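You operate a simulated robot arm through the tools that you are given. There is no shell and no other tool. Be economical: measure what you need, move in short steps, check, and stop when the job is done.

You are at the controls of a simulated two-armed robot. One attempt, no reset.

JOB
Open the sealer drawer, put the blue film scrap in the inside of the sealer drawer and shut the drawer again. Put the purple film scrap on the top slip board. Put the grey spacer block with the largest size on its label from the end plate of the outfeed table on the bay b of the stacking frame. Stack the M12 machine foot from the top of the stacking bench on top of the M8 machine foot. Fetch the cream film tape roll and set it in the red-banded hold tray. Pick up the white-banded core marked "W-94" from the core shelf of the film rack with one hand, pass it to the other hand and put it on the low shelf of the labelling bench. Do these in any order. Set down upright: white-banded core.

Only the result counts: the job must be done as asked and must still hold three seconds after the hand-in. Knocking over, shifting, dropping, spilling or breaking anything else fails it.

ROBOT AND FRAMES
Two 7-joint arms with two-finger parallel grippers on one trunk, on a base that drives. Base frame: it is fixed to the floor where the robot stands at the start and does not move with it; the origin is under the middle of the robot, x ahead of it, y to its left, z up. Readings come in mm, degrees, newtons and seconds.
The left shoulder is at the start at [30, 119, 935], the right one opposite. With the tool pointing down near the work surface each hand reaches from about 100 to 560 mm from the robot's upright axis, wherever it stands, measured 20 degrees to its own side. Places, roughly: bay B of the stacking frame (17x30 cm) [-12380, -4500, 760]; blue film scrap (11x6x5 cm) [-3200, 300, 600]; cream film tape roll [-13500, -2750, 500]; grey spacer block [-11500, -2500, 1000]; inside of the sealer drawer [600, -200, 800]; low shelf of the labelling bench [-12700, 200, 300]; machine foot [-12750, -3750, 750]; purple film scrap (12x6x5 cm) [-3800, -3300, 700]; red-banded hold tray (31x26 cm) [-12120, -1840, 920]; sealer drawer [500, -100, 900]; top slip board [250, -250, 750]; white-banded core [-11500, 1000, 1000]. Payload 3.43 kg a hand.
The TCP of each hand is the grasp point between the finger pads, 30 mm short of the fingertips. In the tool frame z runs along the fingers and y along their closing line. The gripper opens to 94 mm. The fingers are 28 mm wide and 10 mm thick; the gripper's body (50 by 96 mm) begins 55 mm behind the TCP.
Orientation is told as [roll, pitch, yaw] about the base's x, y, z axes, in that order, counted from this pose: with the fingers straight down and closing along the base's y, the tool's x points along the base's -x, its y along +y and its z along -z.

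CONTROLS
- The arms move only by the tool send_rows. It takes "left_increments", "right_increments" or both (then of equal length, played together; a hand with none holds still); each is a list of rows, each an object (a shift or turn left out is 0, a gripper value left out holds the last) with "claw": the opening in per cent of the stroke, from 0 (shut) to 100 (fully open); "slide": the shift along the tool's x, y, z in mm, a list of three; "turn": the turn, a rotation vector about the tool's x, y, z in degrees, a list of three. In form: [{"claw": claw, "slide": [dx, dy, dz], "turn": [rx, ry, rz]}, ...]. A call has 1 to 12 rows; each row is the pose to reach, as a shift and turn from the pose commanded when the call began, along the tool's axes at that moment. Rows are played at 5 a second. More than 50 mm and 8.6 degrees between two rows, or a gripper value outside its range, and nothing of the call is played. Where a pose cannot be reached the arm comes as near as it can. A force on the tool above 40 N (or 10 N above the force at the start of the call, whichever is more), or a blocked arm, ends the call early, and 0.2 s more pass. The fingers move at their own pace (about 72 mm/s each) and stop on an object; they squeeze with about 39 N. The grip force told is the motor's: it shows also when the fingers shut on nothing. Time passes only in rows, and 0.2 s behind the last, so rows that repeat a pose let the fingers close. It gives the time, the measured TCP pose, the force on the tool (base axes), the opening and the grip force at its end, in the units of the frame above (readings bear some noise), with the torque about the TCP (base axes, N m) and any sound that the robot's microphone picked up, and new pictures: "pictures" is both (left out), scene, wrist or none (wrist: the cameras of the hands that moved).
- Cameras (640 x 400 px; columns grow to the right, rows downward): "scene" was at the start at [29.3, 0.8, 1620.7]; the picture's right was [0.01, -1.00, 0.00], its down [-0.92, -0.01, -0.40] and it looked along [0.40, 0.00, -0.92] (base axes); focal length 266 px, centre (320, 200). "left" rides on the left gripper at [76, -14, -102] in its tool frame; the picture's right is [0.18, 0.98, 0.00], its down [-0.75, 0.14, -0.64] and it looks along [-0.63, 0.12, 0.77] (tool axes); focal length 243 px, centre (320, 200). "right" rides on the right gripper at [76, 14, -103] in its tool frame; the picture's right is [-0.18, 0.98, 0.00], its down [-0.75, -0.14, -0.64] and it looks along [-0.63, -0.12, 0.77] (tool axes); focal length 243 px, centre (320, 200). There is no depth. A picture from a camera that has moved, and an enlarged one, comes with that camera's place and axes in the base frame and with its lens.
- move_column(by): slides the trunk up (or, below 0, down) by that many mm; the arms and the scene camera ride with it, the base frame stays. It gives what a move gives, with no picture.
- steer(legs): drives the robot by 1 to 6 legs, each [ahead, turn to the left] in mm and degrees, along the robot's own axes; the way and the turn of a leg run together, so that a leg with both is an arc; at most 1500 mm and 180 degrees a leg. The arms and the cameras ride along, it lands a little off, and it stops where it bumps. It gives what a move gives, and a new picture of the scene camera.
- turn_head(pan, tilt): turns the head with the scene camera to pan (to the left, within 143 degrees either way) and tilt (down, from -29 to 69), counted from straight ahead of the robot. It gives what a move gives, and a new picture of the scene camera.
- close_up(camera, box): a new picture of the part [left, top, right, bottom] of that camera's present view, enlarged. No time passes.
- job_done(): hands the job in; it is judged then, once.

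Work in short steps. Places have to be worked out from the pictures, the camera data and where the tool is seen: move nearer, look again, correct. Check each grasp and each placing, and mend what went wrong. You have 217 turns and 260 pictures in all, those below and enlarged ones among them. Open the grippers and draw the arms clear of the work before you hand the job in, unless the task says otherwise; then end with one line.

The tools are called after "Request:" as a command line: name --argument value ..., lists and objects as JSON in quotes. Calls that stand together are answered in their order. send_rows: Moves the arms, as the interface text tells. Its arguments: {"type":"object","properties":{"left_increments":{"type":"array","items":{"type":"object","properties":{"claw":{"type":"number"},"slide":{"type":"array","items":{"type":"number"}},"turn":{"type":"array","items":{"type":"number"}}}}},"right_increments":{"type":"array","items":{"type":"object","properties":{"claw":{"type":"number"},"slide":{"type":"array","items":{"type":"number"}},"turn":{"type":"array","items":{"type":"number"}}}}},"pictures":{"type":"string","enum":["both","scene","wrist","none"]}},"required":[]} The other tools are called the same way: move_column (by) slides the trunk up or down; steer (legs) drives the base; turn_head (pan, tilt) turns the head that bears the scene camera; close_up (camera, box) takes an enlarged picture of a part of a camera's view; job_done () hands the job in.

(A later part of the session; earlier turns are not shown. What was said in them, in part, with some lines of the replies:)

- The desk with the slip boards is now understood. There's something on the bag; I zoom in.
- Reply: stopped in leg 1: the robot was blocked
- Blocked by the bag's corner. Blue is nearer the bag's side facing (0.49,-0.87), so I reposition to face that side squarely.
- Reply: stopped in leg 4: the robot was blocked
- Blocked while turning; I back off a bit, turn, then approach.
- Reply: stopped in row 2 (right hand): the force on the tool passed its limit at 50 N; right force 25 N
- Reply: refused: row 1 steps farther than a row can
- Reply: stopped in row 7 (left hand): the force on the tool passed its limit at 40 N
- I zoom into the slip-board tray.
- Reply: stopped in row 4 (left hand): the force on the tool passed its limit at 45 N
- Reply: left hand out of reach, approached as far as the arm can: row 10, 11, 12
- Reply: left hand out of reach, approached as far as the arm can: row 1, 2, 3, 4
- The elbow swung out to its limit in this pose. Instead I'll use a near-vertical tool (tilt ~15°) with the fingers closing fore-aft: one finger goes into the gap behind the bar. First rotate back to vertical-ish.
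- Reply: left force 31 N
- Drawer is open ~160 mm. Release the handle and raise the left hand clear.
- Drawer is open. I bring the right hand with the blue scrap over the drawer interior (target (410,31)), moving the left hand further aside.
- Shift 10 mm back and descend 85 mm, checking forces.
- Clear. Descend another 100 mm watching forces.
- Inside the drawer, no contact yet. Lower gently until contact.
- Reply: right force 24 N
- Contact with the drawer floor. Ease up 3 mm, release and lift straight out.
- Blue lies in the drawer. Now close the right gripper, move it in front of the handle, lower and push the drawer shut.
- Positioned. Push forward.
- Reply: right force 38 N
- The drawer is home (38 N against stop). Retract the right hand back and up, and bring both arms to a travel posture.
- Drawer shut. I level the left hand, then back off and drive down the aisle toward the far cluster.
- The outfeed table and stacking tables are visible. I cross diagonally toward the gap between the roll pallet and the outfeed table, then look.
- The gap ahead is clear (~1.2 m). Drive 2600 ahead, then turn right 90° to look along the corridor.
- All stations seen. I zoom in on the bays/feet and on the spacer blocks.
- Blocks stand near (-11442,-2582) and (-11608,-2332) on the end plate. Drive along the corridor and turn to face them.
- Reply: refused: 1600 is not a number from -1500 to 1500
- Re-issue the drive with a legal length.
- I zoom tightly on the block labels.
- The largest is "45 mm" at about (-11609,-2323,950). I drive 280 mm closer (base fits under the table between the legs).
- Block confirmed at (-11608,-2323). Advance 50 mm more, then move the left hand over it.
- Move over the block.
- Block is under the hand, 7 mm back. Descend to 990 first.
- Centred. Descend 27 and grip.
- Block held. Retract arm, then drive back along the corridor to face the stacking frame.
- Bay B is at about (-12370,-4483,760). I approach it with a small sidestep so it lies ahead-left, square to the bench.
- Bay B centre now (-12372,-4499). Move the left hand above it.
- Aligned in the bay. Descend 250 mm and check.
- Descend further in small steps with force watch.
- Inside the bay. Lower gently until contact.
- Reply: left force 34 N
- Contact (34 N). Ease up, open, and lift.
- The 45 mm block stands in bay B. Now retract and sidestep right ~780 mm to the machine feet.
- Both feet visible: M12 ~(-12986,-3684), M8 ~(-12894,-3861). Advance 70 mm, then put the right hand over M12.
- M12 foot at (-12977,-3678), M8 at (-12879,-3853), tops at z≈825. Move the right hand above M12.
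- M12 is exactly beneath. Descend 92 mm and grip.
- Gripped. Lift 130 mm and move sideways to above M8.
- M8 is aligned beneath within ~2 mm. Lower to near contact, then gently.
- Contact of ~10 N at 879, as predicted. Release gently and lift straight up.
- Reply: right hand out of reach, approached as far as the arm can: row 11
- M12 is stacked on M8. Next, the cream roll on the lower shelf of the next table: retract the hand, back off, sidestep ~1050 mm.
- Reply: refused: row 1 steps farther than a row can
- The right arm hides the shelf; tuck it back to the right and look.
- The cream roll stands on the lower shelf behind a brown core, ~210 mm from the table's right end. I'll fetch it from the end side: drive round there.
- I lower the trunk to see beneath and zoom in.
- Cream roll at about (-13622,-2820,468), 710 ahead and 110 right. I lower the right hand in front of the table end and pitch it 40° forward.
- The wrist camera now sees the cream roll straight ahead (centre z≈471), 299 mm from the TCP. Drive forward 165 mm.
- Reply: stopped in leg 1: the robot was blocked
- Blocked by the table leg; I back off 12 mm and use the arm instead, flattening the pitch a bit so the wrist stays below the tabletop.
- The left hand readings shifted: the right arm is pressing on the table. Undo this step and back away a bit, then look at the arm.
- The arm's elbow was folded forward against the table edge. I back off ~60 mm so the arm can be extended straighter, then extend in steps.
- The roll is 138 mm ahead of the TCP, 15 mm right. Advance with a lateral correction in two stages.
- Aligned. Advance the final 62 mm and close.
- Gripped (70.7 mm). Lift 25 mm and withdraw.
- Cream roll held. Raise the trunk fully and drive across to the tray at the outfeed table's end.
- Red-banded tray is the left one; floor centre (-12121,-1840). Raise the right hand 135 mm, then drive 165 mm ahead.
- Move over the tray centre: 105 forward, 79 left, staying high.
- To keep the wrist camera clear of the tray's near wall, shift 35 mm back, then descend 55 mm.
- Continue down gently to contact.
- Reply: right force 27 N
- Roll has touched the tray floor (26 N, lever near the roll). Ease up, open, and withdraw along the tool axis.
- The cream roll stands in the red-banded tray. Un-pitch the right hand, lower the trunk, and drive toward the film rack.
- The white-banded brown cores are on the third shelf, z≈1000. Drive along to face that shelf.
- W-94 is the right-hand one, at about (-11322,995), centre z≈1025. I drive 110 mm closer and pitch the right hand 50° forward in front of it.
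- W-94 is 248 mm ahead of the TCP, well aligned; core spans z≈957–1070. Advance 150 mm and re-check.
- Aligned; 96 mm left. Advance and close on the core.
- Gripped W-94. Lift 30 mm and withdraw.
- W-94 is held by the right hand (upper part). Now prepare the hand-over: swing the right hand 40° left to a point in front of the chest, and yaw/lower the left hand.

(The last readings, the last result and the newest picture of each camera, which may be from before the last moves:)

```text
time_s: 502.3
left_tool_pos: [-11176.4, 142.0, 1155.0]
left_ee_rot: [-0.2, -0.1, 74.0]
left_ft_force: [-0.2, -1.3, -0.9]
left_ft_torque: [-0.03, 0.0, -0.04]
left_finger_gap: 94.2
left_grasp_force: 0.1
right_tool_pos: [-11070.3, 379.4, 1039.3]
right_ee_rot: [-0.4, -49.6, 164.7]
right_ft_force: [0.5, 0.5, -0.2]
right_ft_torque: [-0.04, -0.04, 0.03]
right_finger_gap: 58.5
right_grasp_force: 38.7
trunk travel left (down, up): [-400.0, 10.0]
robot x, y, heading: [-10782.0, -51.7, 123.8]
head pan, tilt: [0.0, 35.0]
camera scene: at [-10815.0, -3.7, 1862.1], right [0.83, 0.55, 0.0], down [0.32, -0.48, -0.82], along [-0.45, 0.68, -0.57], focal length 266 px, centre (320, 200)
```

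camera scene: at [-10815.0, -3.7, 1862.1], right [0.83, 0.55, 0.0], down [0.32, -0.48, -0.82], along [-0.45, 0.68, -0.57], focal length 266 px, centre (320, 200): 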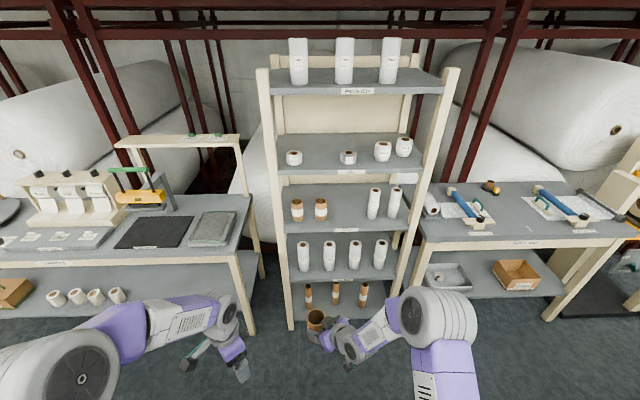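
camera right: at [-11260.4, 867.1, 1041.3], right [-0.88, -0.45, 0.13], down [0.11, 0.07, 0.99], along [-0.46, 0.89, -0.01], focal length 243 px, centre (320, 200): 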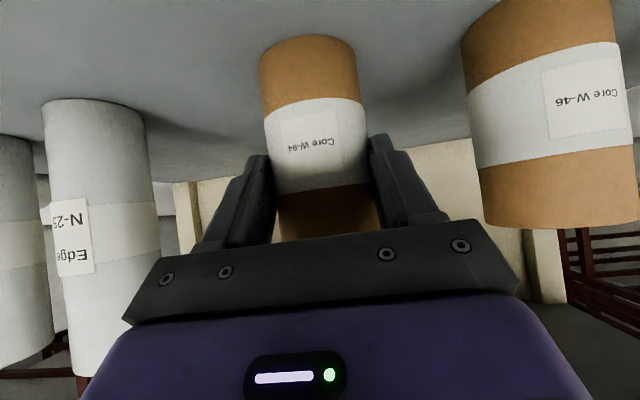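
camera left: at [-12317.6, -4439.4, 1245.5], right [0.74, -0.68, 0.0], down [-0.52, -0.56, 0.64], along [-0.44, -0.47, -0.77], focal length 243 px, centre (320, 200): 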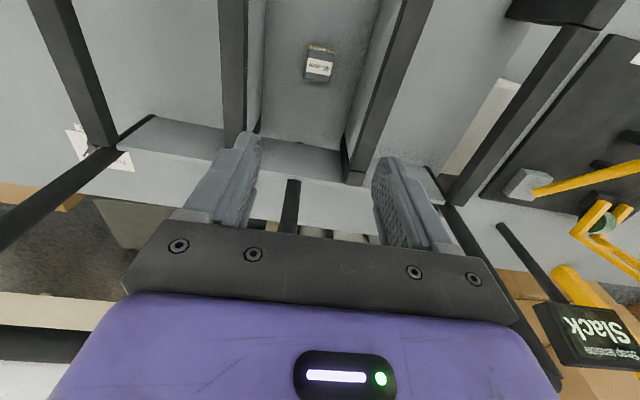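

Right hand is set. Pitch the left hand to nearly horizontal (75°) while moving it near the core.

Request:
send_rows --left_increments '[{"slide": [-5, -3, 15], "turn": [0, -8.3, 0]}, {"slide": [-10, -6, 32], "turn": [0, -16.6, 0]}, {"slide": [-16, -9, 50], "turn": [0, -25, 0]}, {"slide": [-22, -12, 68], "turn": [0, -33.3, 0]}, {"slide": [-30, -16, 86], "turn": [0, -41.6, 0]}, {"slide": [-38, -20, 105], "turn": [0, -50, 0]}, {"slide": [-46, -25, 124], "turn": [0, -58.3, 0]}, {"slide": [-54, -30, 143], "turn": [0, -66.6, 0]}, {"slide": [-60, -37, 160], "turn": [0, -75, 0]}]'

```text
time_s: 504.3
left_tool_pos: [-11123.3, 188.6, 992.2]
left_ee_rot: [0.9, -75.0, 73.4]
left_ft_force: [0.1, -0.2, 0.0]
left_ft_torque: [0.01, 0.0, -0.01]
left_finger_gap: 93.9
left_grasp_force: 0.1
right_tool_pos: [-11067.3, 378.1, 1040.3]
right_ee_rot: [-0.5, -49.7, 164.7]
right_ft_force: [0.3, 0.6, -1.1]
right_ft_torque: [-0.01, 0.01, 0.0]
right_finger_gap: 58.4
right_grasp_force: 38.8
trunk travel left (down, up): [-400.0, 10.0]
robot x, y, heading: [-10783.9, -53.2, 123.7]
head pan, tilt: [0.0, 35.0]
camera scene: at [-10812.7, -6.4, 1862.2], right [0.83, 0.55, 0.0], down [0.32, -0.48, -0.82], along [-0.45, 0.68, -0.57], focal length 266 px, centre (320, 200)
camera left: at [-11141.3, 70.2, 945.8], right [-0.96, 0.22, -0.17], down [-0.25, -0.37, 0.89], along [0.13, 0.9, 0.41], focal length 243 px, centre (320, 200)
```

scene: 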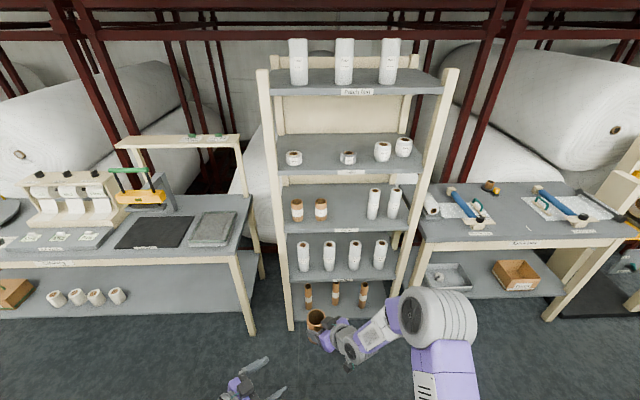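
left: 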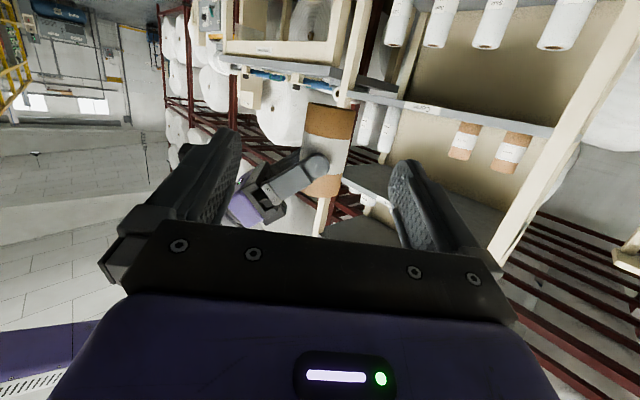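

The left camera shows the core vertical, with its axis ~25 mm beyond the right TCP (near the fingertips): C≈(-11089,384). Approach with the left hand halfway with lateral correction and re-check.

Request:
send_rows --left_increments '[{"slide": [-10, 12, 35]}, {"slide": [-20, 23, 70]}, {"slide": [-29, 23, 105]}]' --pictures "wrist"

```text
time_s: 505.1
left_tool_pos: [-11116.6, 302.6, 990.3]
left_ee_rot: [-0.1, -75.0, 74.3]
left_ft_force: [0.2, -0.5, -0.3]
left_ft_torque: [0.01, 0.02, -0.01]
left_finger_gap: 94.0
left_grasp_force: 0.1
right_tool_pos: [-11070.1, 381.0, 1039.1]
right_ee_rot: [-0.4, -49.6, 164.6]
right_ft_force: [0.4, 0.0, -0.4]
right_ft_torque: [-0.04, -0.02, 0.02]
right_finger_gap: 58.3
right_grasp_force: 38.8
trunk travel left (down, up): [-400.0, 10.0]
robot x, y, heading: [-10780.4, -52.8, 123.6]
head pan, tilt: [0.0, 35.0]
camera left: at [-11135.9, 182.8, 943.7], right [-0.96, 0.22, -0.18], down [-0.25, -0.37, 0.89], along [0.13, 0.9, 0.41], focal length 243 px, centre (320, 200)
```

left: 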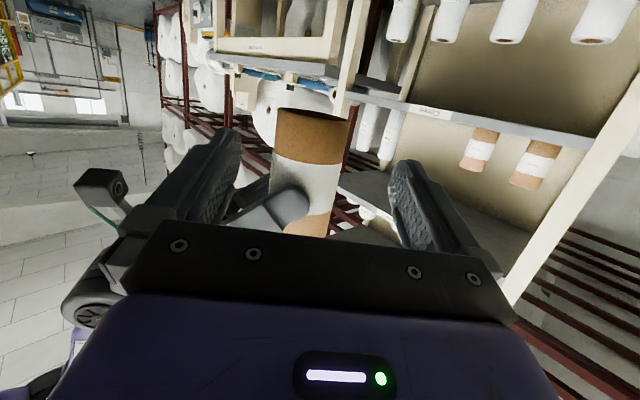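

Core slightly right of centre by 8 mm; advance 50 mm with that correction, then close the left gripper.

Request:
send_rows --left_increments '[{"slide": [-9, -8, 24]}, {"slide": [-18, -8, 47]}]' --pictures "wrist"

```text
time_s: 505.7
left_tool_pos: [-11097.7, 345.9, 994.6]
left_ee_rot: [-0.2, -75.0, 74.5]
left_ft_force: [-0.1, 0.2, 0.2]
left_ft_torque: [-0.01, 0.0, 0.01]
left_finger_gap: 94.1
left_grasp_force: 0.1
right_tool_pos: [-11067.6, 380.0, 1040.3]
right_ee_rot: [-0.4, -49.7, 164.5]
right_ft_force: [-0.4, 0.1, -0.8]
right_ft_torque: [0.03, -0.01, -0.04]
right_finger_gap: 58.3
right_grasp_force: 39.4
trunk travel left (down, up): [-400.0, 10.0]
robot x, y, heading: [-10777.7, -53.1, 123.4]
head pan, tilt: [0.0, 35.0]
camera left: at [-11116.2, 227.6, 948.3], right [-0.96, 0.22, -0.18], down [-0.25, -0.37, 0.89], along [0.13, 0.9, 0.41], focal length 243 px, centre (320, 200)
```

left: 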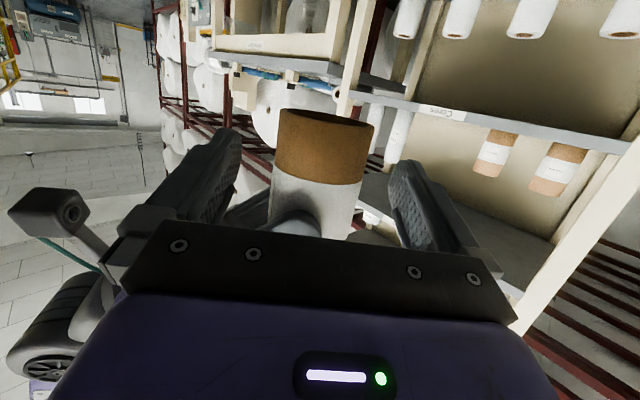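

Nearly there: advance 5 mm and close the left gripper on the lower part.

Request:
send_rows --left_increments '[{"slide": [-1, -2, 5]}, {"slide": [-1, -2, 5], "claw": 60}, {"slide": [-1, -2, 5], "claw": 0}, {"slide": [-1, -2, 5], "claw": 0}, {"slide": [-1, -2, 5], "claw": 0}]' --pictures "wrist"

```text
time_s: 506.9
left_tool_pos: [-11096.2, 350.0, 995.7]
left_ee_rot: [0.2, -75.0, 74.4]
left_ft_force: [-16.4, 6.6, -3.6]
left_ft_torque: [-0.44, -0.11, 0.66]
left_finger_gap: 55.3
left_grasp_force: 39.3
right_tool_pos: [-11067.0, 379.4, 1038.2]
right_ee_rot: [-0.4, -49.4, 164.6]
right_ft_force: [16.1, -5.5, 3.7]
right_ft_torque: [0.03, -0.41, -0.01]
right_finger_gap: 58.6
right_grasp_force: 39.0
trunk travel left (down, up): [-400.0, 10.0]
robot x, y, heading: [-10784.0, -53.9, 123.8]
head pan, tilt: [0.0, 35.0]
camera left: at [-11114.9, 231.0, 948.8], right [-0.96, 0.22, -0.18], down [-0.25, -0.37, 0.89], along [0.13, 0.9, 0.41], focal length 243 px, centre (320, 200)
```

left: 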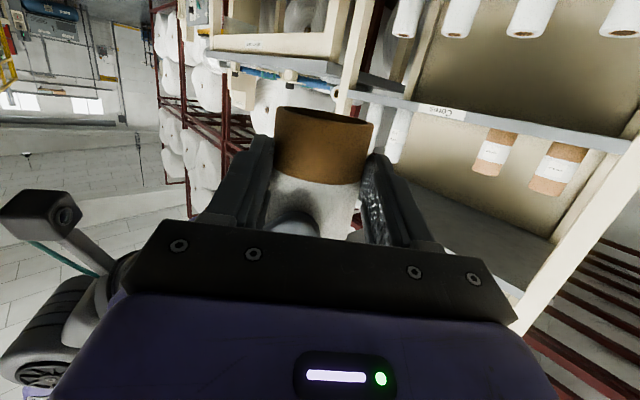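

Both hold. Open the right gripper slightly (to ~72 mm) and withdraw it along its axis.

Request:
send_rows --right_increments '[{"claw": 76}, {"claw": 76}, {"claw": 76}, {"slide": [0, 0, -25], "claw": 76}, {"slide": [0, 0, -55], "claw": 76}, {"slide": [0, 0, -95], "claw": 76}, {"slide": [0, 0, -140], "claw": 76}]' --pictures "both"

Request:
close_up --camera "left" --box '[0, 0, 640, 400]'

```text
time_s: 508.5
left_tool_pos: [-11092.3, 348.1, 997.5]
left_ee_rot: [0.3, -75.1, 73.9]
left_ft_force: [0.4, -0.1, -0.1]
left_ft_torque: [-0.02, 0.0, 0.02]
left_finger_gap: 55.3
left_grasp_force: 39.4
right_tool_pos: [-10963.9, 347.4, 1130.4]
right_ee_rot: [-0.6, -49.7, 164.7]
right_ft_force: [0.6, -0.4, 0.5]
right_ft_torque: [-0.02, -0.01, -0.03]
right_finger_gap: 71.2
right_grasp_force: 0.1
trunk travel left (down, up): [-400.0, 10.0]
robot x, y, heading: [-10783.4, -53.5, 123.5]
head pan, tilt: [0.0, 35.0]
camera scene: at [-10811.5, -6.7, 1862.3], right [0.83, 0.55, 0.0], down [0.32, -0.48, -0.82], along [-0.46, 0.68, -0.57], focal length 266 px, centre (320, 200)
camera right: at [-10845.4, 298.5, 1135.8], right [-0.38, -0.92, 0.13], down [0.04, 0.13, 0.99], along [-0.92, 0.38, -0.01], focal length 243 px, centre (320, 200)
```

scene: 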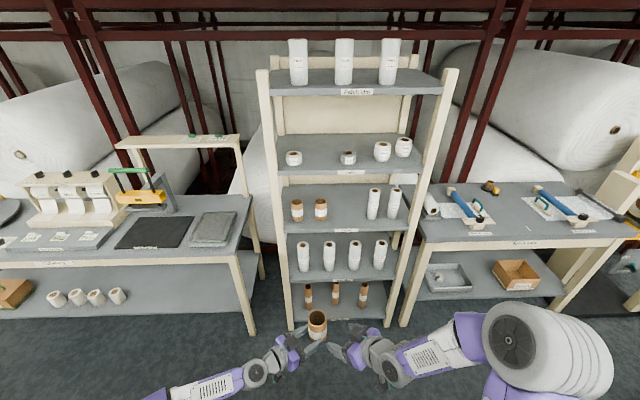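
right: 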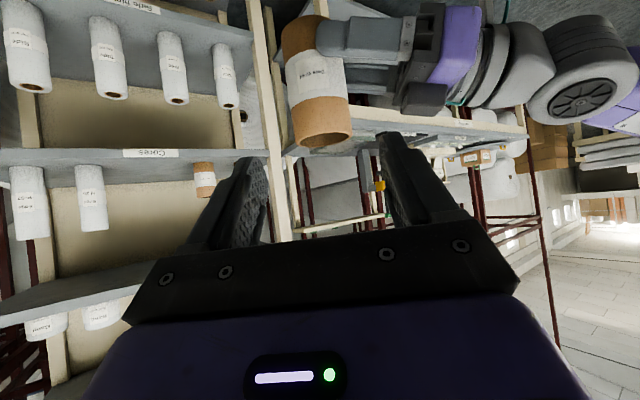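

```text
1.00 times, centred on (320, 200) of left (not enlarged: the box is as wide or as high as the picture)
camera zoom: at [-11112.0, 230.3, 949.7], right [-0.96, 0.22, -0.18], down [-0.25, -0.37, 0.89], along [0.13, 0.9, 0.41], focal length 243 px, centre (320, 200)
```

zoom: 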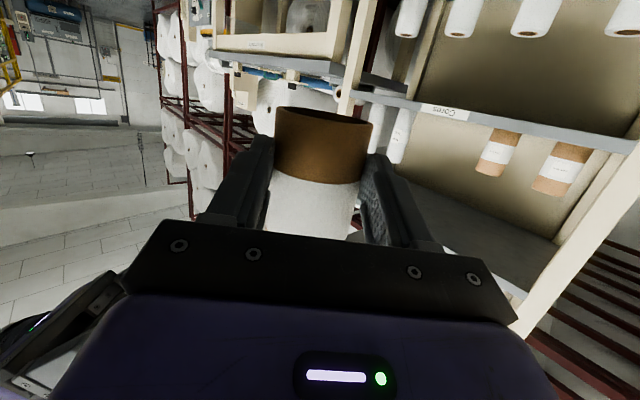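

Hand-over succeeded: the left hand holds W-94 upright. Turn the left hand to point forward and move the right hand aside.

Request:
send_rows --left_increments '[{"slide": [3, 10, -11], "turn": [-8, 0, -2.2]}, {"slide": [6, 20, -22], "turn": [-16.1, 0, -4.3]}, {"slide": [9, 30, -33], "turn": [-24.2, 0, -6.5]}, {"slide": [12, 40, -44], "turn": [-32.2, 0, -8.7]}, {"slide": [15, 49, -55], "turn": [-40.3, 0, -10.8]}, {"slide": [18, 58, -67], "turn": [-48.3, 0, -13]}]' --right_increments '[{"slide": [0, -25, -5], "turn": [5.1, 0, 4.3]}, {"slide": [0, -50, -10], "turn": [10.2, 0, 8.6]}, {"slide": [0, -75, -15], "turn": [15.3, 0, 12.9]}, {"slide": [0, -100, -20], "turn": [20.4, 0, 17.1]}, {"slide": [0, -125, -25], "turn": [25.5, 0, 21.4]}, {"slide": [0, -145, -30], "turn": [30.6, 0, 25.7]}]' --pictures "both"

```text
time_s: 509.9
left_tool_pos: [-11169.9, 299.7, 997.0]
left_ee_rot: [-0.2, -75.0, 124.6]
left_ft_force: [-0.1, 0.4, -0.5]
left_ft_torque: [-0.01, -0.01, 0.0]
left_finger_gap: 54.3
left_grasp_force: 38.5
right_tool_pos: [-10906.2, 483.8, 1151.6]
right_ee_rot: [-0.6, -49.9, 124.7]
right_ft_force: [0.2, 0.3, -0.1]
right_ft_torque: [-0.01, -0.01, 0.0]
right_finger_gap: 71.5
right_grasp_force: 0.0
trunk travel left (down, up): [-400.0, 10.0]
robot x, y, heading: [-10781.8, -54.9, 124.1]
head pan, tilt: [0.0, 35.0]
camera scene: at [-10813.5, -4.9, 1862.1], right [0.83, 0.55, 0.0], down [0.32, -0.48, -0.82], along [-0.45, 0.68, -0.57], focal length 266 px, centre (320, 200)
camera right: at [-10845.5, 369.3, 1156.7], right [-0.88, -0.46, 0.13], down [0.11, 0.07, 0.99], along [-0.46, 0.89, -0.01], focal length 243 px, centre (320, 200)
camera left: at [-11090.1, 209.1, 950.0], right [-0.78, -0.59, -0.18], down [0.12, -0.43, 0.89], along [-0.61, 0.68, 0.41], focal length 243 px, centre (320, 200)
```

scene: 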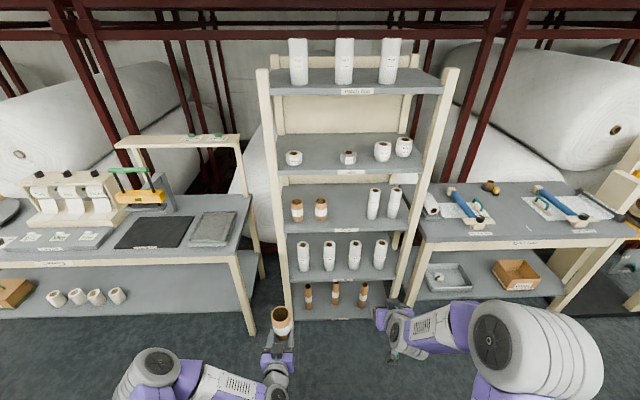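
right: 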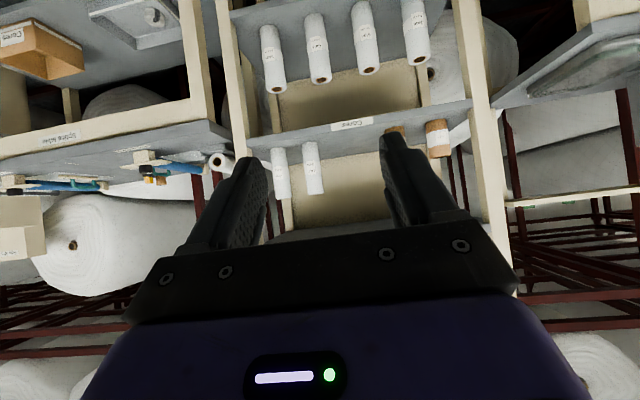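
left: 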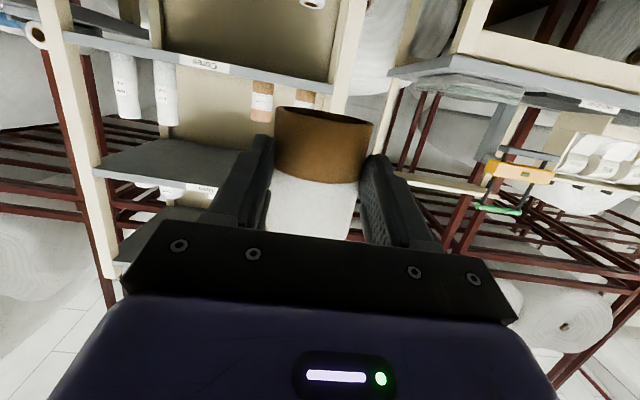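

Drive to the labelling bench's free right part of the low shelf.

Request:
steer --legs '[[0, 75.5], [755, 0], [0, -72.7]]'

Request:
move_column --by -395

Request:
turn_head --pan 10 --tilt 42

```text
time_s: 520.4
left_tool_pos: [-11911.1, 35.9, 997.5]
left_ee_rot: [-0.4, -75.0, 127.4]
left_ft_force: [-0.3, -1.2, -0.7]
left_ft_torque: [-0.03, 0.0, 0.03]
left_finger_gap: 51.7
left_grasp_force: 38.7
right_tool_pos: [-11656.8, 231.7, 1151.2]
right_ee_rot: [-0.6, -49.9, 127.7]
right_ft_force: [0.2, 0.3, 0.6]
right_ft_torque: [-0.01, 0.01, -0.01]
right_finger_gap: 71.4
right_grasp_force: 0.0
trunk travel left (down, up): [-400.0, 10.0]
robot x, y, heading: [-11509.7, -301.4, 126.2]
head pan, tilt: [0.0, 35.0]
camera scene: at [-11540.9, -252.3, 1862.2], right [0.8, 0.59, 0.0], down [0.34, -0.46, -0.82], along [-0.49, 0.66, -0.57], focal length 266 px, centre (320, 200)
```

scene: 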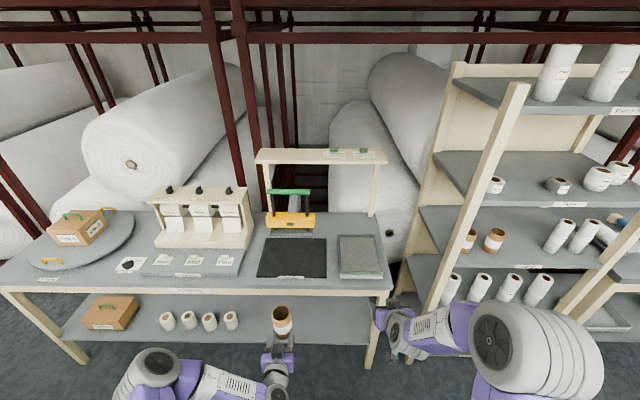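

```text
time_s: 524.2
left_tool_pos: [-11910.3, 36.1, 602.0]
left_ee_rot: [-0.3, -75.0, 127.4]
left_ft_force: [-0.3, -0.6, -0.2]
left_ft_torque: [-0.03, 0.0, 0.01]
left_finger_gap: 51.0
left_grasp_force: 39.7
right_tool_pos: [-11657.6, 231.3, 756.9]
right_ee_rot: [-0.6, -49.9, 127.5]
right_ft_force: [1.2, -0.4, 0.4]
right_ft_torque: [0.02, -0.01, 0.0]
right_finger_gap: 71.5
right_grasp_force: 0.1
trunk travel left (down, up): [-5.0, 405.0]
robot x, y, heading: [-11508.6, -302.0, 126.4]
head pan, tilt: [0.0, 35.0]
```

```text
time_s: 524.9
left_tool_pos: [-11910.5, 37.2, 602.5]
left_ee_rot: [-0.4, -75.0, 127.4]
left_ft_force: [-0.5, -0.7, -1.2]
left_ft_torque: [0.01, -0.02, 0.01]
left_finger_gap: 50.7
left_grasp_force: 38.8
right_tool_pos: [-11656.6, 230.6, 756.6]
right_ee_rot: [-0.7, -49.9, 127.7]
right_ft_force: [0.0, -0.1, -0.7]
right_ft_torque: [0.0, -0.01, -0.01]
right_finger_gap: 71.5
right_grasp_force: 0.0
trunk travel left (down, up): [-5.0, 405.0]
robot x, y, heading: [-11505.2, -297.9, 126.5]
head pan, tilt: [10.0, 42.0]
camera scene: at [-11549.3, -265.6, 1456.7], right [0.69, 0.72, 0.0], down [0.48, -0.46, -0.74], along [-0.54, 0.51, -0.67], focal length 266 px, centre (320, 200)
```

scene: 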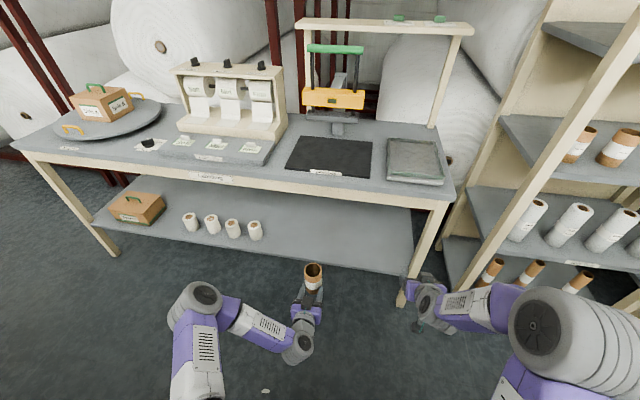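

The left grip gap is shrinking slowly (core creeping toward the fingertips), so I must place it soon. Zoom for geometry (no time passes).

Request:
close_up --camera "scene" --box '[230, 180, 430, 305]'

Request:
close_up --camera "left" --box '[0, 0, 640, 400]'

```text
3.20 times, centred on (330, 242) of scene
camera zoom: at [-11549.3, -265.6, 1456.7], right [0.69, 0.72, 0.0], down [0.48, -0.46, -0.74], along [-0.54, 0.51, -0.67], focal length 850 px, centre (288, 64)
```

zoom: 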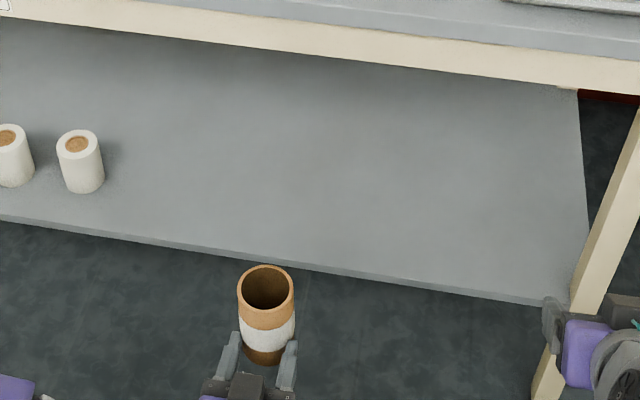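

```text
1.00 times, centred on (320, 200) of left (not enlarged: the box is as wide or as high as the picture)
camera zoom: at [-11827.7, -51.7, 555.1], right [-0.76, -0.63, -0.18], down [0.14, -0.43, 0.89], along [-0.64, 0.65, 0.41], focal length 243 px, centre (320, 200)
```

zoom: 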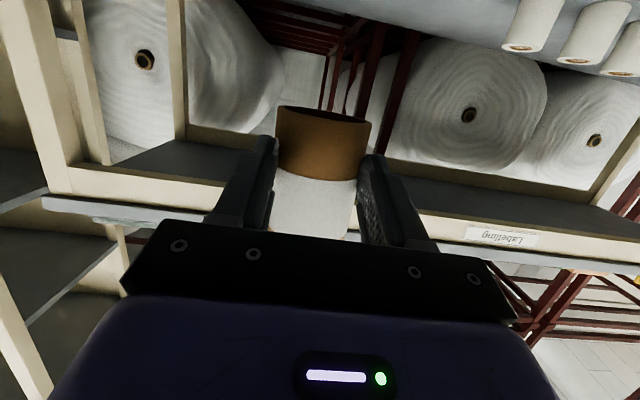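

Core centre is at a≈9506, b≈7198; shelf edge b≈7530. Lower the hand 195 mm and drive forward 225 mm.

Request:
send_rows --left_increments '[{"slide": [39, 0, 10]}, {"slide": [77, 0, 21]}, {"slide": [116, 0, 31]}, {"slide": [155, 0, 41]}, {"slide": [188, 0, 50]}]' --pictures "none"

Request:
steer --legs '[[225, 0]]'

Request:
close_up --camera "left" --box '[0, 0, 640, 400]'

```text
time_s: 526.1
left_tool_pos: [-11911.3, 34.8, 406.9]
left_ee_rot: [-0.3, -75.0, 127.4]
left_ft_force: [0.8, -0.6, -0.7]
left_ft_torque: [-0.01, -0.03, -0.02]
left_finger_gap: 50.5
left_grasp_force: 39.4
right_tool_pos: [-11657.4, 230.8, 756.9]
right_ee_rot: [-0.7, -50.0, 127.5]
right_ft_force: [0.2, 0.4, -0.3]
right_ft_torque: [-0.01, 0.02, 0.03]
right_finger_gap: 71.3
right_grasp_force: 0.0
trunk travel left (down, up): [-5.0, 405.0]
robot x, y, heading: [-11506.6, -301.8, 126.4]
head pan, tilt: [10.0, 42.0]
```

```text
time_s: 527.9
left_tool_pos: [-12043.5, 218.5, 406.6]
left_ee_rot: [-0.4, -75.0, 127.2]
left_ft_force: [-0.4, -0.8, -0.7]
left_ft_torque: [-0.03, -0.01, -0.01]
left_finger_gap: 50.1
left_grasp_force: 39.1
right_tool_pos: [-11789.9, 412.4, 756.5]
right_ee_rot: [-0.7, -49.9, 127.4]
right_ft_force: [0.4, 0.1, 0.0]
right_ft_torque: [0.01, 0.0, -0.02]
right_finger_gap: 71.3
right_grasp_force: 0.0
trunk travel left (down, up): [-5.0, 405.0]
robot x, y, heading: [-11640.6, -116.2, 126.4]
head pan, tilt: [10.0, 42.0]
camera scene: at [-11683.5, -83.4, 1456.6], right [0.69, 0.72, 0.0], down [0.48, -0.46, -0.74], along [-0.54, 0.51, -0.67], focal length 266 px, centre (320, 200)
```

scene: 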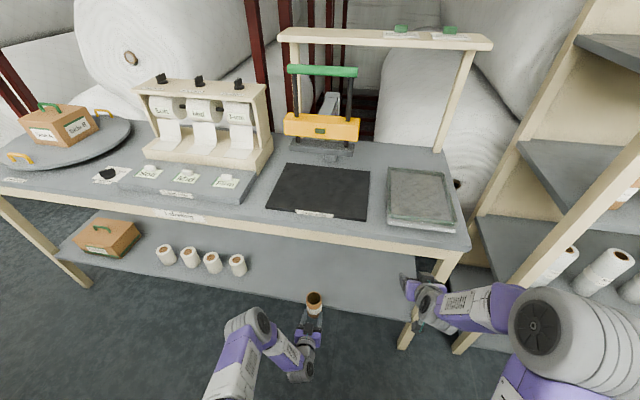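

```text
1.00 times, centred on (320, 200) of left (not enlarged: the box is as wide or as high as the picture)
camera zoom: at [-11961.3, 130.6, 360.1], right [-0.76, -0.63, -0.18], down [0.14, -0.43, 0.89], along [-0.64, 0.65, 0.41], focal length 243 px, centre (320, 200)
```

zoom: 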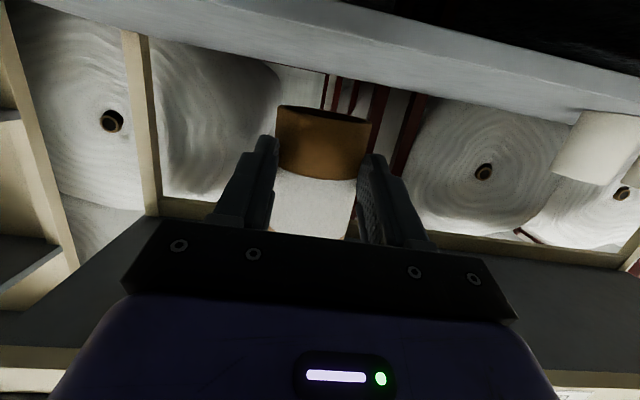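

The left camera shows the shelf top at z≈348, front edge b≈7495; the core bottom is ~20 mm above it. Extend 136 mm inward.

Request:
send_rows --left_increments '[{"slide": [-13, 0, 32]}, {"slide": [-23, 0, 65]}, {"slide": [-33, 0, 97]}, {"slide": [-43, 0, 129]}]'

```text
time_s: 528.9
left_tool_pos: [-12123.0, 326.1, 416.6]
left_ee_rot: [-0.4, -74.8, 127.3]
left_ft_force: [-0.3, -0.9, -0.4]
left_ft_torque: [0.0, -0.02, 0.01]
left_finger_gap: 49.8
left_grasp_force: 38.8
right_tool_pos: [-11789.7, 413.2, 757.7]
right_ee_rot: [-0.7, -49.9, 127.4]
right_ft_force: [0.7, 0.8, -0.4]
right_ft_torque: [-0.05, -0.02, -0.04]
right_finger_gap: 71.2
right_grasp_force: 0.0
trunk travel left (down, up): [-5.0, 405.0]
robot x, y, heading: [-11643.4, -120.2, 126.5]
head pan, tilt: [10.0, 42.0]
camera scene: at [-11683.3, -83.6, 1456.7], right [0.69, 0.72, 0.0], down [0.48, -0.46, -0.74], along [-0.54, 0.51, -0.67], focal length 266 px, centre (320, 200)
camera left: at [-12040.8, 238.7, 369.2], right [-0.76, -0.63, -0.18], down [0.14, -0.43, 0.89], along [-0.64, 0.65, 0.41], focal length 243 px, centre (320, 200)
```

scene: 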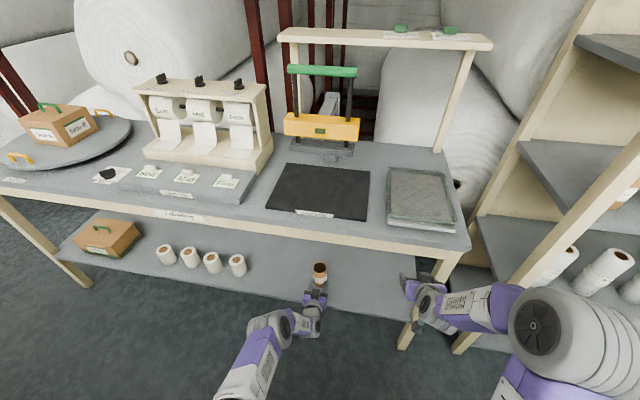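
left: 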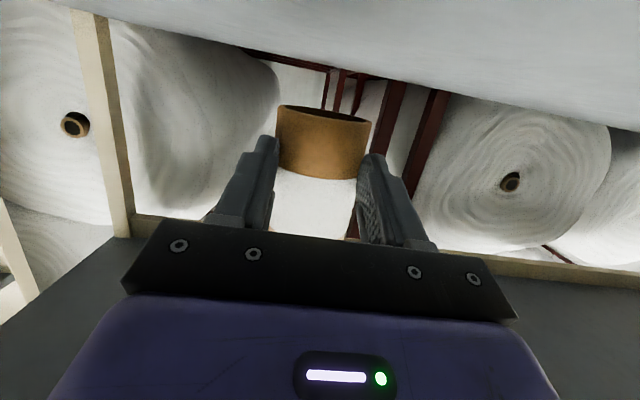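

Core is over the shelf. Lower gently.

Request:
send_rows --left_increments '[{"slide": [10, 0, 2.6]}, {"slide": [19, 0, 5]}, {"slide": [24, 0, 6.5]}]' --pictures "wrist"

```text
time_s: 529.6
left_tool_pos: [-12124.5, 326.6, 391.6]
left_ee_rot: [-0.4, -75.0, 127.1]
left_ft_force: [0.4, 0.3, -1.2]
left_ft_torque: [-0.03, -0.02, -0.02]
left_finger_gap: 49.9
left_grasp_force: 39.0
right_tool_pos: [-11789.7, 413.4, 756.4]
right_ee_rot: [-0.8, -49.9, 127.3]
right_ft_force: [-0.2, -0.2, 0.1]
right_ft_torque: [-0.02, -0.01, 0.0]
right_finger_gap: 71.4
right_grasp_force: 0.0
trunk travel left (down, up): [-5.0, 405.0]
robot x, y, heading: [-11637.2, -117.7, 126.2]
head pan, tilt: [10.0, 42.0]
camera left: at [-12041.9, 239.3, 344.6], right [-0.76, -0.63, -0.18], down [0.14, -0.43, 0.89], along [-0.64, 0.65, 0.41], focal length 243 px, centre (320, 200)
```

left: 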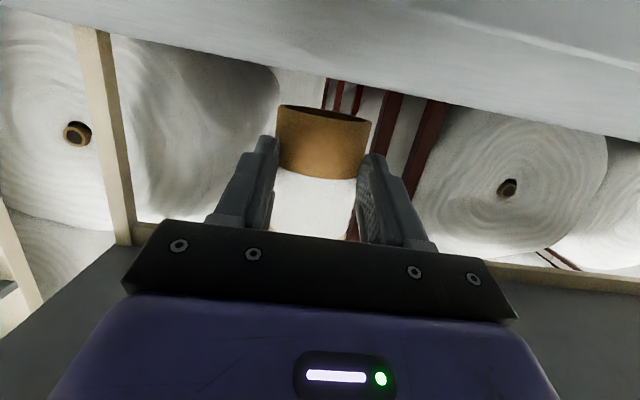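

About 11 mm to go. Continue down in small steps.

Request:
send_rows --left_increments '[{"slide": [5, 0, 1.3]}, {"slide": [8, 0, 2.1]}, {"slide": [10, 0, 2.6]}]' --pictures "wrist"

```text
time_s: 530.5
left_tool_pos: [-12125.2, 327.5, 392.6]
left_ee_rot: [-0.4, -75.0, 127.1]
left_ft_force: [-0.3, 0.7, -0.2]
left_ft_torque: [-0.05, 0.01, -0.02]
left_finger_gap: 49.5
left_grasp_force: 38.8
left hand out of reach, approached as far as the arm can: row 1, 2, 3
right_tool_pos: [-11788.2, 413.3, 757.4]
right_ee_rot: [-0.7, -49.8, 127.3]
right_ft_force: [0.5, 0.2, 0.1]
right_ft_torque: [0.0, 0.0, -0.01]
right_finger_gap: 71.3
right_grasp_force: 0.1
trunk travel left (down, up): [-5.0, 405.0]
robot x, y, heading: [-11642.3, -119.2, 126.3]
head pan, tilt: [10.0, 42.0]
camera left: at [-12042.2, 239.4, 344.9], right [-0.76, -0.63, -0.18], down [0.14, -0.43, 0.89], along [-0.64, 0.65, 0.41], focal length 243 px, centre (320, 200)
```

left: 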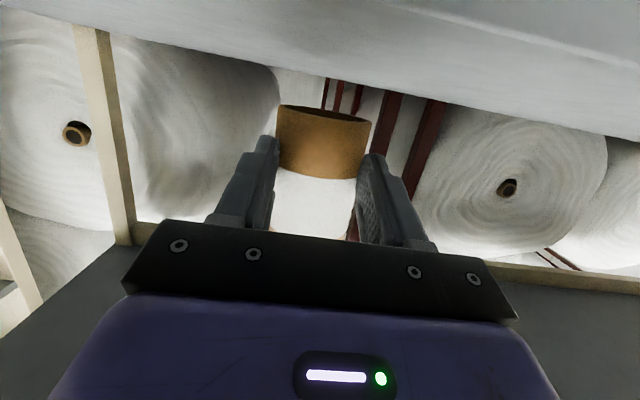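

Arm is at its reach limit; drive 45 mm forward, lower the trunk the last 5 mm, then continue down while pulling the hand 25 mm back.

Request:
steer --legs '[[45, 0]]'

Request:
send_rows --left_increments '[{"slide": [8, 0, -10.5]}, {"slide": [13, 0, -22]}, {"slide": [16, 0, -21]}]' --pictures "wrist"

```text
time_s: 531.4
left_tool_pos: [-12152.8, 362.6, 390.9]
left_ee_rot: [-0.3, -75.0, 127.4]
left_ft_force: [0.6, 0.9, -1.5]
left_ft_torque: [-0.04, -0.01, -0.02]
left_finger_gap: 49.4
left_grasp_force: 39.0
right_tool_pos: [-11818.0, 448.6, 756.1]
right_ee_rot: [-0.7, -49.9, 127.6]
right_ft_force: [0.1, 0.3, 0.3]
right_ft_torque: [-0.02, 0.0, -0.06]
right_finger_gap: 71.0
right_grasp_force: 0.0
trunk travel left (down, up): [-5.0, 405.0]
robot x, y, heading: [-11665.9, -82.0, 126.3]
head pan, tilt: [10.0, 42.0]
camera scene: at [-11710.5, -46.8, 1456.6], right [0.69, 0.72, 0.0], down [0.48, -0.46, -0.74], along [-0.54, 0.51, -0.67], focal length 266 px, centre (320, 200)
```

scene: 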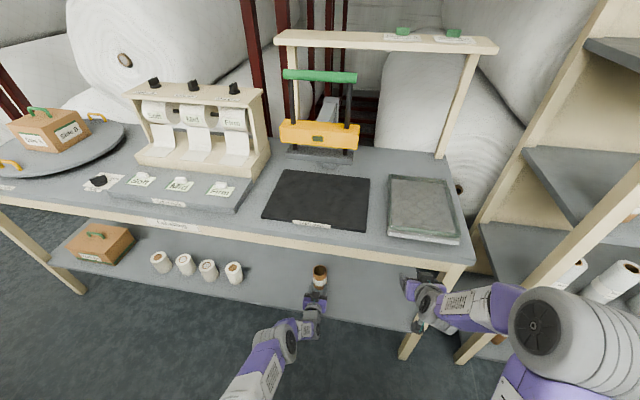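

```text
time_s: 532.1
left_tool_pos: [-12139.0, 342.9, 382.1]
left_ee_rot: [-0.4, -75.0, 127.3]
left_ft_force: [-0.2, 0.1, -0.8]
left_ft_torque: [-0.01, -0.01, -0.04]
left_finger_gap: 49.3
left_grasp_force: 38.6
right_tool_pos: [-11817.5, 450.0, 757.5]
right_ee_rot: [-0.7, -49.9, 127.5]
right_ft_force: [-0.2, 0.9, -1.1]
right_ft_torque: [0.01, 0.03, 0.0]
right_finger_gap: 71.4
right_grasp_force: 0.0
trunk travel left (down, up): [-5.0, 405.0]
robot x, y, heading: [-11669.0, -83.1, 126.3]
head pan, tilt: [10.0, 42.0]
camera left: at [-12056.2, 255.7, 334.1], right [-0.76, -0.63, -0.18], down [0.14, -0.43, 0.89], along [-0.64, 0.65, 0.41], focal length 243 px, centre (320, 200)
```

left: 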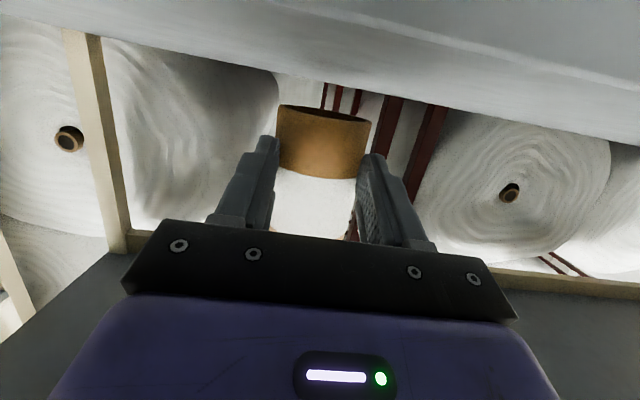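

Roughly 8 mm left. Continue down.

Request:
send_rows --left_increments '[{"slide": [4, 0, 1]}, {"slide": [7, 0, 1.8]}, {"slide": [9, 0, 2.3]}]' --pictures "wrist"

```text
time_s: 533.0
left_tool_pos: [-12138.9, 343.0, 377.1]
left_ee_rot: [-0.4, -75.1, 127.3]
left_ft_force: [0.1, -0.1, -0.5]
left_ft_torque: [0.0, -0.02, -0.03]
left_finger_gap: 49.0
left_grasp_force: 39.5
left hand out of reach, approached as far as the arm can: row 3
right_tool_pos: [-11817.3, 449.9, 757.1]
right_ee_rot: [-0.7, -50.0, 127.4]
right_ft_force: [0.5, 0.7, 1.4]
right_ft_torque: [0.0, 0.0, -0.02]
right_finger_gap: 71.6
right_grasp_force: 0.0
trunk travel left (down, up): [-5.0, 405.0]
robot x, y, heading: [-11668.9, -81.7, 126.5]
head pan, tilt: [10.0, 42.0]
camera left: at [-12055.9, 255.1, 328.8], right [-0.76, -0.63, -0.18], down [0.14, -0.43, 0.89], along [-0.64, 0.65, 0.41], focal length 243 px, centre (320, 200)
```

left: 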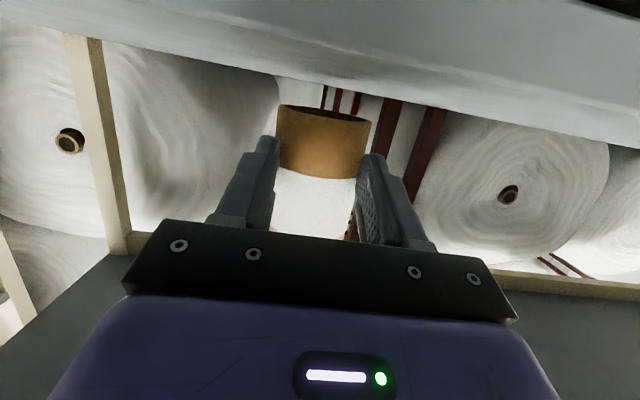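

The limit is in the arm's low range; being closer lets it go lower. Retract the left hand 90 mm (and the right hand back), then drive forward 100 mm.

Request:
send_rows --left_increments '[{"slide": [7, 0, -29]}, {"slide": [14, 0, -58]}, {"slide": [22, 0, -87]}]' --right_increments '[{"slide": [27, 0, -32]}, {"slide": [54, 0, -65]}, {"slide": [80, 0, -97]}]' --pictures "none"

Request:
steer --legs '[[100, 0]]'

Request:
close_up --camera "left" --box '[0, 0, 640, 400]'

```text
time_s: 533.8
left_tool_pos: [-12083.8, 271.2, 374.6]
left_ee_rot: [-0.3, -75.0, 127.2]
left_ft_force: [-0.1, 0.2, -0.4]
left_ft_torque: [-0.02, 0.01, 0.01]
left_finger_gap: 48.9
left_grasp_force: 39.5
right_tool_pos: [-11766.8, 383.9, 758.1]
right_ee_rot: [-0.6, -50.0, 127.5]
right_ft_force: [0.2, -0.5, 0.4]
right_ft_torque: [-0.01, 0.01, 0.01]
right_finger_gap: 71.4
right_grasp_force: 0.0
right hand out of reach, approached as far as the arm can: row 3
trunk travel left (down, up): [-5.0, 405.0]
robot x, y, heading: [-11667.9, -80.5, 126.4]
head pan, tilt: [10.0, 42.0]
```

```text
time_s: 534.9
left_tool_pos: [-12143.4, 349.6, 375.0]
left_ee_rot: [-0.4, -75.0, 127.3]
left_ft_force: [0.3, 0.0, -0.6]
left_ft_torque: [-0.02, -0.02, -0.03]
left_finger_gap: 49.0
left_grasp_force: 39.2
right_tool_pos: [-11827.0, 463.1, 758.2]
right_ee_rot: [-0.7, -49.9, 127.7]
right_ft_force: [0.2, 0.5, 0.0]
right_ft_torque: [0.03, 0.01, 0.01]
right_finger_gap: 71.5
right_grasp_force: 0.1
trunk travel left (down, up): [-5.0, 405.0]
robot x, y, heading: [-11727.2, -1.4, 126.4]
head pan, tilt: [10.0, 42.0]
camera scene: at [-11769.1, 32.3, 1456.6], right [0.69, 0.73, 0.0], down [0.49, -0.46, -0.74], along [-0.54, 0.51, -0.67], focal length 266 px, centre (320, 200)
```

scene: 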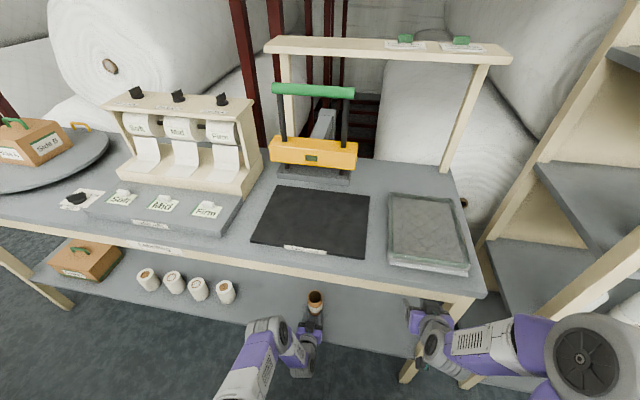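

```text
1.00 times, centred on (320, 200) of left (not enlarged: the box is as wide or as high as the picture)
camera zoom: at [-12060.9, 262.4, 328.1], right [-0.76, -0.63, -0.18], down [0.14, -0.42, 0.89], along [-0.64, 0.65, 0.41], focal length 243 px, centre (320, 200)
```

zoom: 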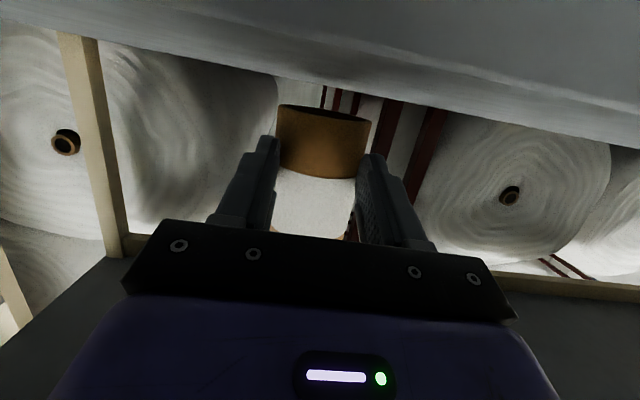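

Shelf top now computed at z≈315; core bottom ≈336. Lower 20 mm in steps.

Request:
send_rows --left_increments '[{"slide": [7, 0, 1.8]}, {"slide": [13, 0, 3.4]}, {"slide": [17, 0, 4.5]}, {"slide": [20, 0, 5.3]}]' --pictures "wrist"

```text
time_s: 535.9
left_tool_pos: [-12145.6, 349.0, 353.6]
left_ee_rot: [-0.3, -75.0, 127.4]
left_ft_force: [0.2, -0.3, -0.6]
left_ft_torque: [-0.05, -0.03, 0.0]
left_finger_gap: 48.8
left_grasp_force: 38.7
right_tool_pos: [-11826.0, 463.0, 758.1]
right_ee_rot: [-0.6, -50.0, 127.8]
right_ft_force: [-0.3, 0.2, 0.2]
right_ft_torque: [-0.01, 0.01, 0.05]
right_finger_gap: 71.7
right_grasp_force: 0.0
trunk travel left (down, up): [-5.0, 405.0]
robot x, y, heading: [-11728.3, 0.7, 126.6]
head pan, tilt: [10.0, 42.0]
camera left: at [-12061.8, 262.5, 307.5], right [-0.76, -0.63, -0.18], down [0.14, -0.42, 0.89], along [-0.64, 0.65, 0.41], focal length 243 px, centre (320, 200)
```

left: 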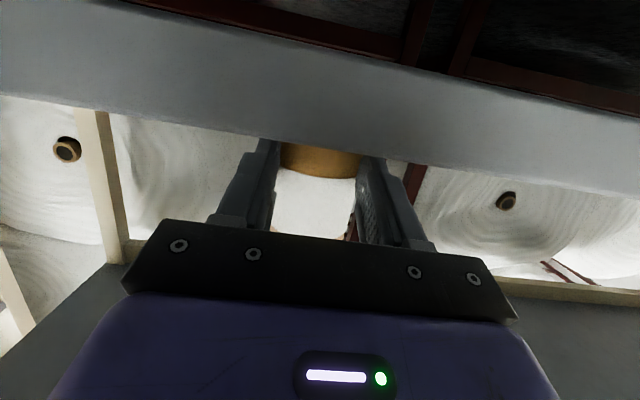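

Just at contact height. Lower a few more mm watching the force.

Request:
send_rows --left_increments '[{"slide": [3, 0, 0.8]}, {"slide": [6, 0, 1.6]}]' --pictures "none"

```text
time_s: 536.5
left_tool_pos: [-12144.8, 351.0, 352.3]
left_ee_rot: [-0.2, -76.0, 127.3]
left_ft_force: [6.7, -10.1, 33.1]
left_ft_torque: [0.6, 0.47, 0.04]
left_finger_gap: 48.1
left_grasp_force: 39.0
right_tool_pos: [-11824.1, 461.5, 759.4]
right_ee_rot: [-0.5, -50.0, 127.6]
right_ft_force: [-0.1, 0.9, -0.5]
right_ft_torque: [0.0, 0.03, 0.01]
right_finger_gap: 71.6
right_grasp_force: 0.0
trunk travel left (down, up): [-5.0, 405.0]
robot x, y, heading: [-11724.0, -2.2, 126.7]
head pan, tilt: [10.0, 42.0]
```

Contact with 33 N right at the core. Ease up 1.5 mm, open, and withdraw straight back.

Request:
send_rows --left_increments '[{"slide": [-2, 0, -0.4]}, {"slide": [-2, 0, -0.4], "claw": 70}, {"slide": [-2, 0, -0.4], "claw": 100}, {"slide": [-2, 0, -0.4], "claw": 100}, {"slide": [6, 0, -30], "claw": 100}, {"slide": [16, 0, -68], "claw": 100}, {"slide": [27, 0, -108], "claw": 100}, {"slide": [37, 0, -145], "claw": 100}]'

```text
time_s: 538.3
left_tool_pos: [-12057.7, 232.8, 354.7]
left_ee_rot: [0.5, -75.6, 126.9]
left_ft_force: [0.5, 0.5, 0.0]
left_ft_torque: [0.03, 0.02, 0.03]
left_finger_gap: 94.0
left_grasp_force: 0.0
right_tool_pos: [-11826.5, 463.1, 757.1]
right_ee_rot: [-0.7, -49.8, 127.8]
right_ft_force: [-0.4, -0.3, -0.5]
right_ft_torque: [-0.02, -0.02, 0.03]
right_finger_gap: 71.4
right_grasp_force: 0.1
trunk travel left (down, up): [-5.0, 405.0]
robot x, y, heading: [-11723.4, -2.7, 126.3]
head pan, tilt: [10.0, 42.0]
camera scene: at [-11769.2, 31.9, 1457.2], right [0.69, 0.73, 0.0], down [0.49, -0.46, -0.74], along [-0.54, 0.51, -0.67], focal length 266 px, centre (320, 200)
camera left: at [-11974.8, 145.3, 306.8], right [-0.75, -0.63, -0.18], down [0.15, -0.43, 0.89], along [-0.64, 0.64, 0.42], focal length 243 px, centre (320, 200)
```

scene: 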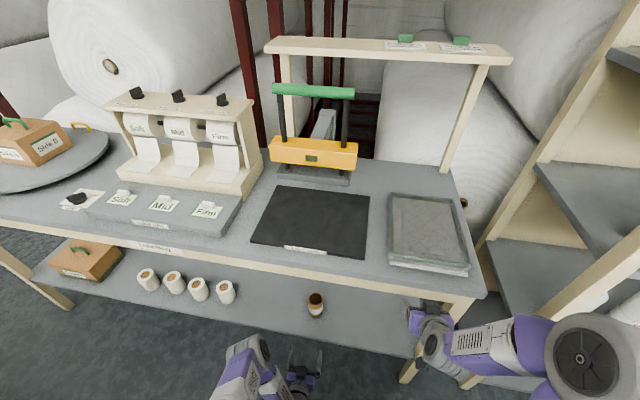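
left: 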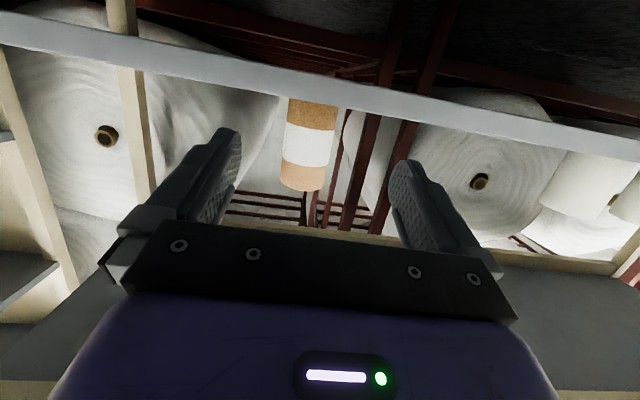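

The core stands upright on the low shelf. Back away and verify.

Request:
steer --legs '[[-450, 0]]'

Request:
close_up --camera "scene" --box '[200, 150, 400, 275]'

```text
time_s: 541.0
left_tool_pos: [-11791.3, -124.6, 354.4]
left_ee_rot: [0.3, -75.4, 126.7]
left_ft_force: [-0.9, -0.9, -0.9]
left_ft_torque: [-0.02, 0.0, 0.01]
left_finger_gap: 93.9
left_grasp_force: 0.0
right_tool_pos: [-11558.9, 105.3, 757.7]
right_ee_rot: [-0.7, -50.0, 127.3]
right_ft_force: [-0.3, -0.2, -0.2]
right_ft_torque: [0.01, -0.02, -0.01]
right_finger_gap: 71.2
right_grasp_force: 0.0
trunk travel left (down, up): [-5.0, 405.0]
robot x, y, heading: [-11462.4, -358.4, 126.1]
head pan, tilt: [10.0, 42.0]
camera scene: at [-11504.2, -325.5, 1456.9], right [0.69, 0.72, 0.0], down [0.48, -0.46, -0.74], along [-0.54, 0.51, -0.67], focal length 266 px, centre (320, 200)
```

scene: 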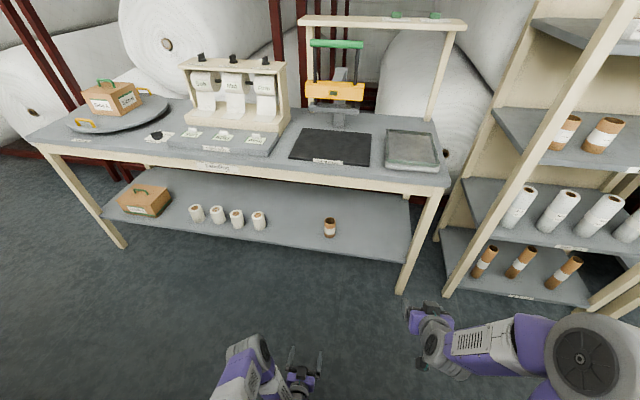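

```text
3.20 times, centred on (300, 212) of scene
camera zoom: at [-11504.2, -325.5, 1456.9], right [0.69, 0.72, 0.0], down [0.48, -0.46, -0.74], along [-0.54, 0.51, -0.67], focal length 850 px, centre (384, 160)
```

zoom: 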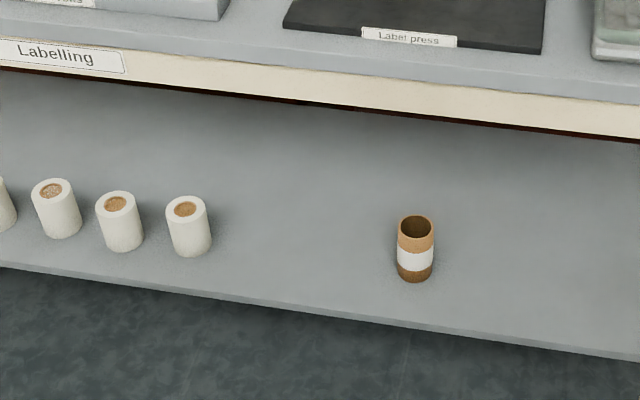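

All placements check out and the arms are clear of the work; I hand the job in.

Request:
job_done

```text
The job is handed in.
```

All six tasks are done and handed in. Each placement was checked by camera or contact force when it was made, and the W-94 core was checked again from a distance, standing upright on the low shelf.
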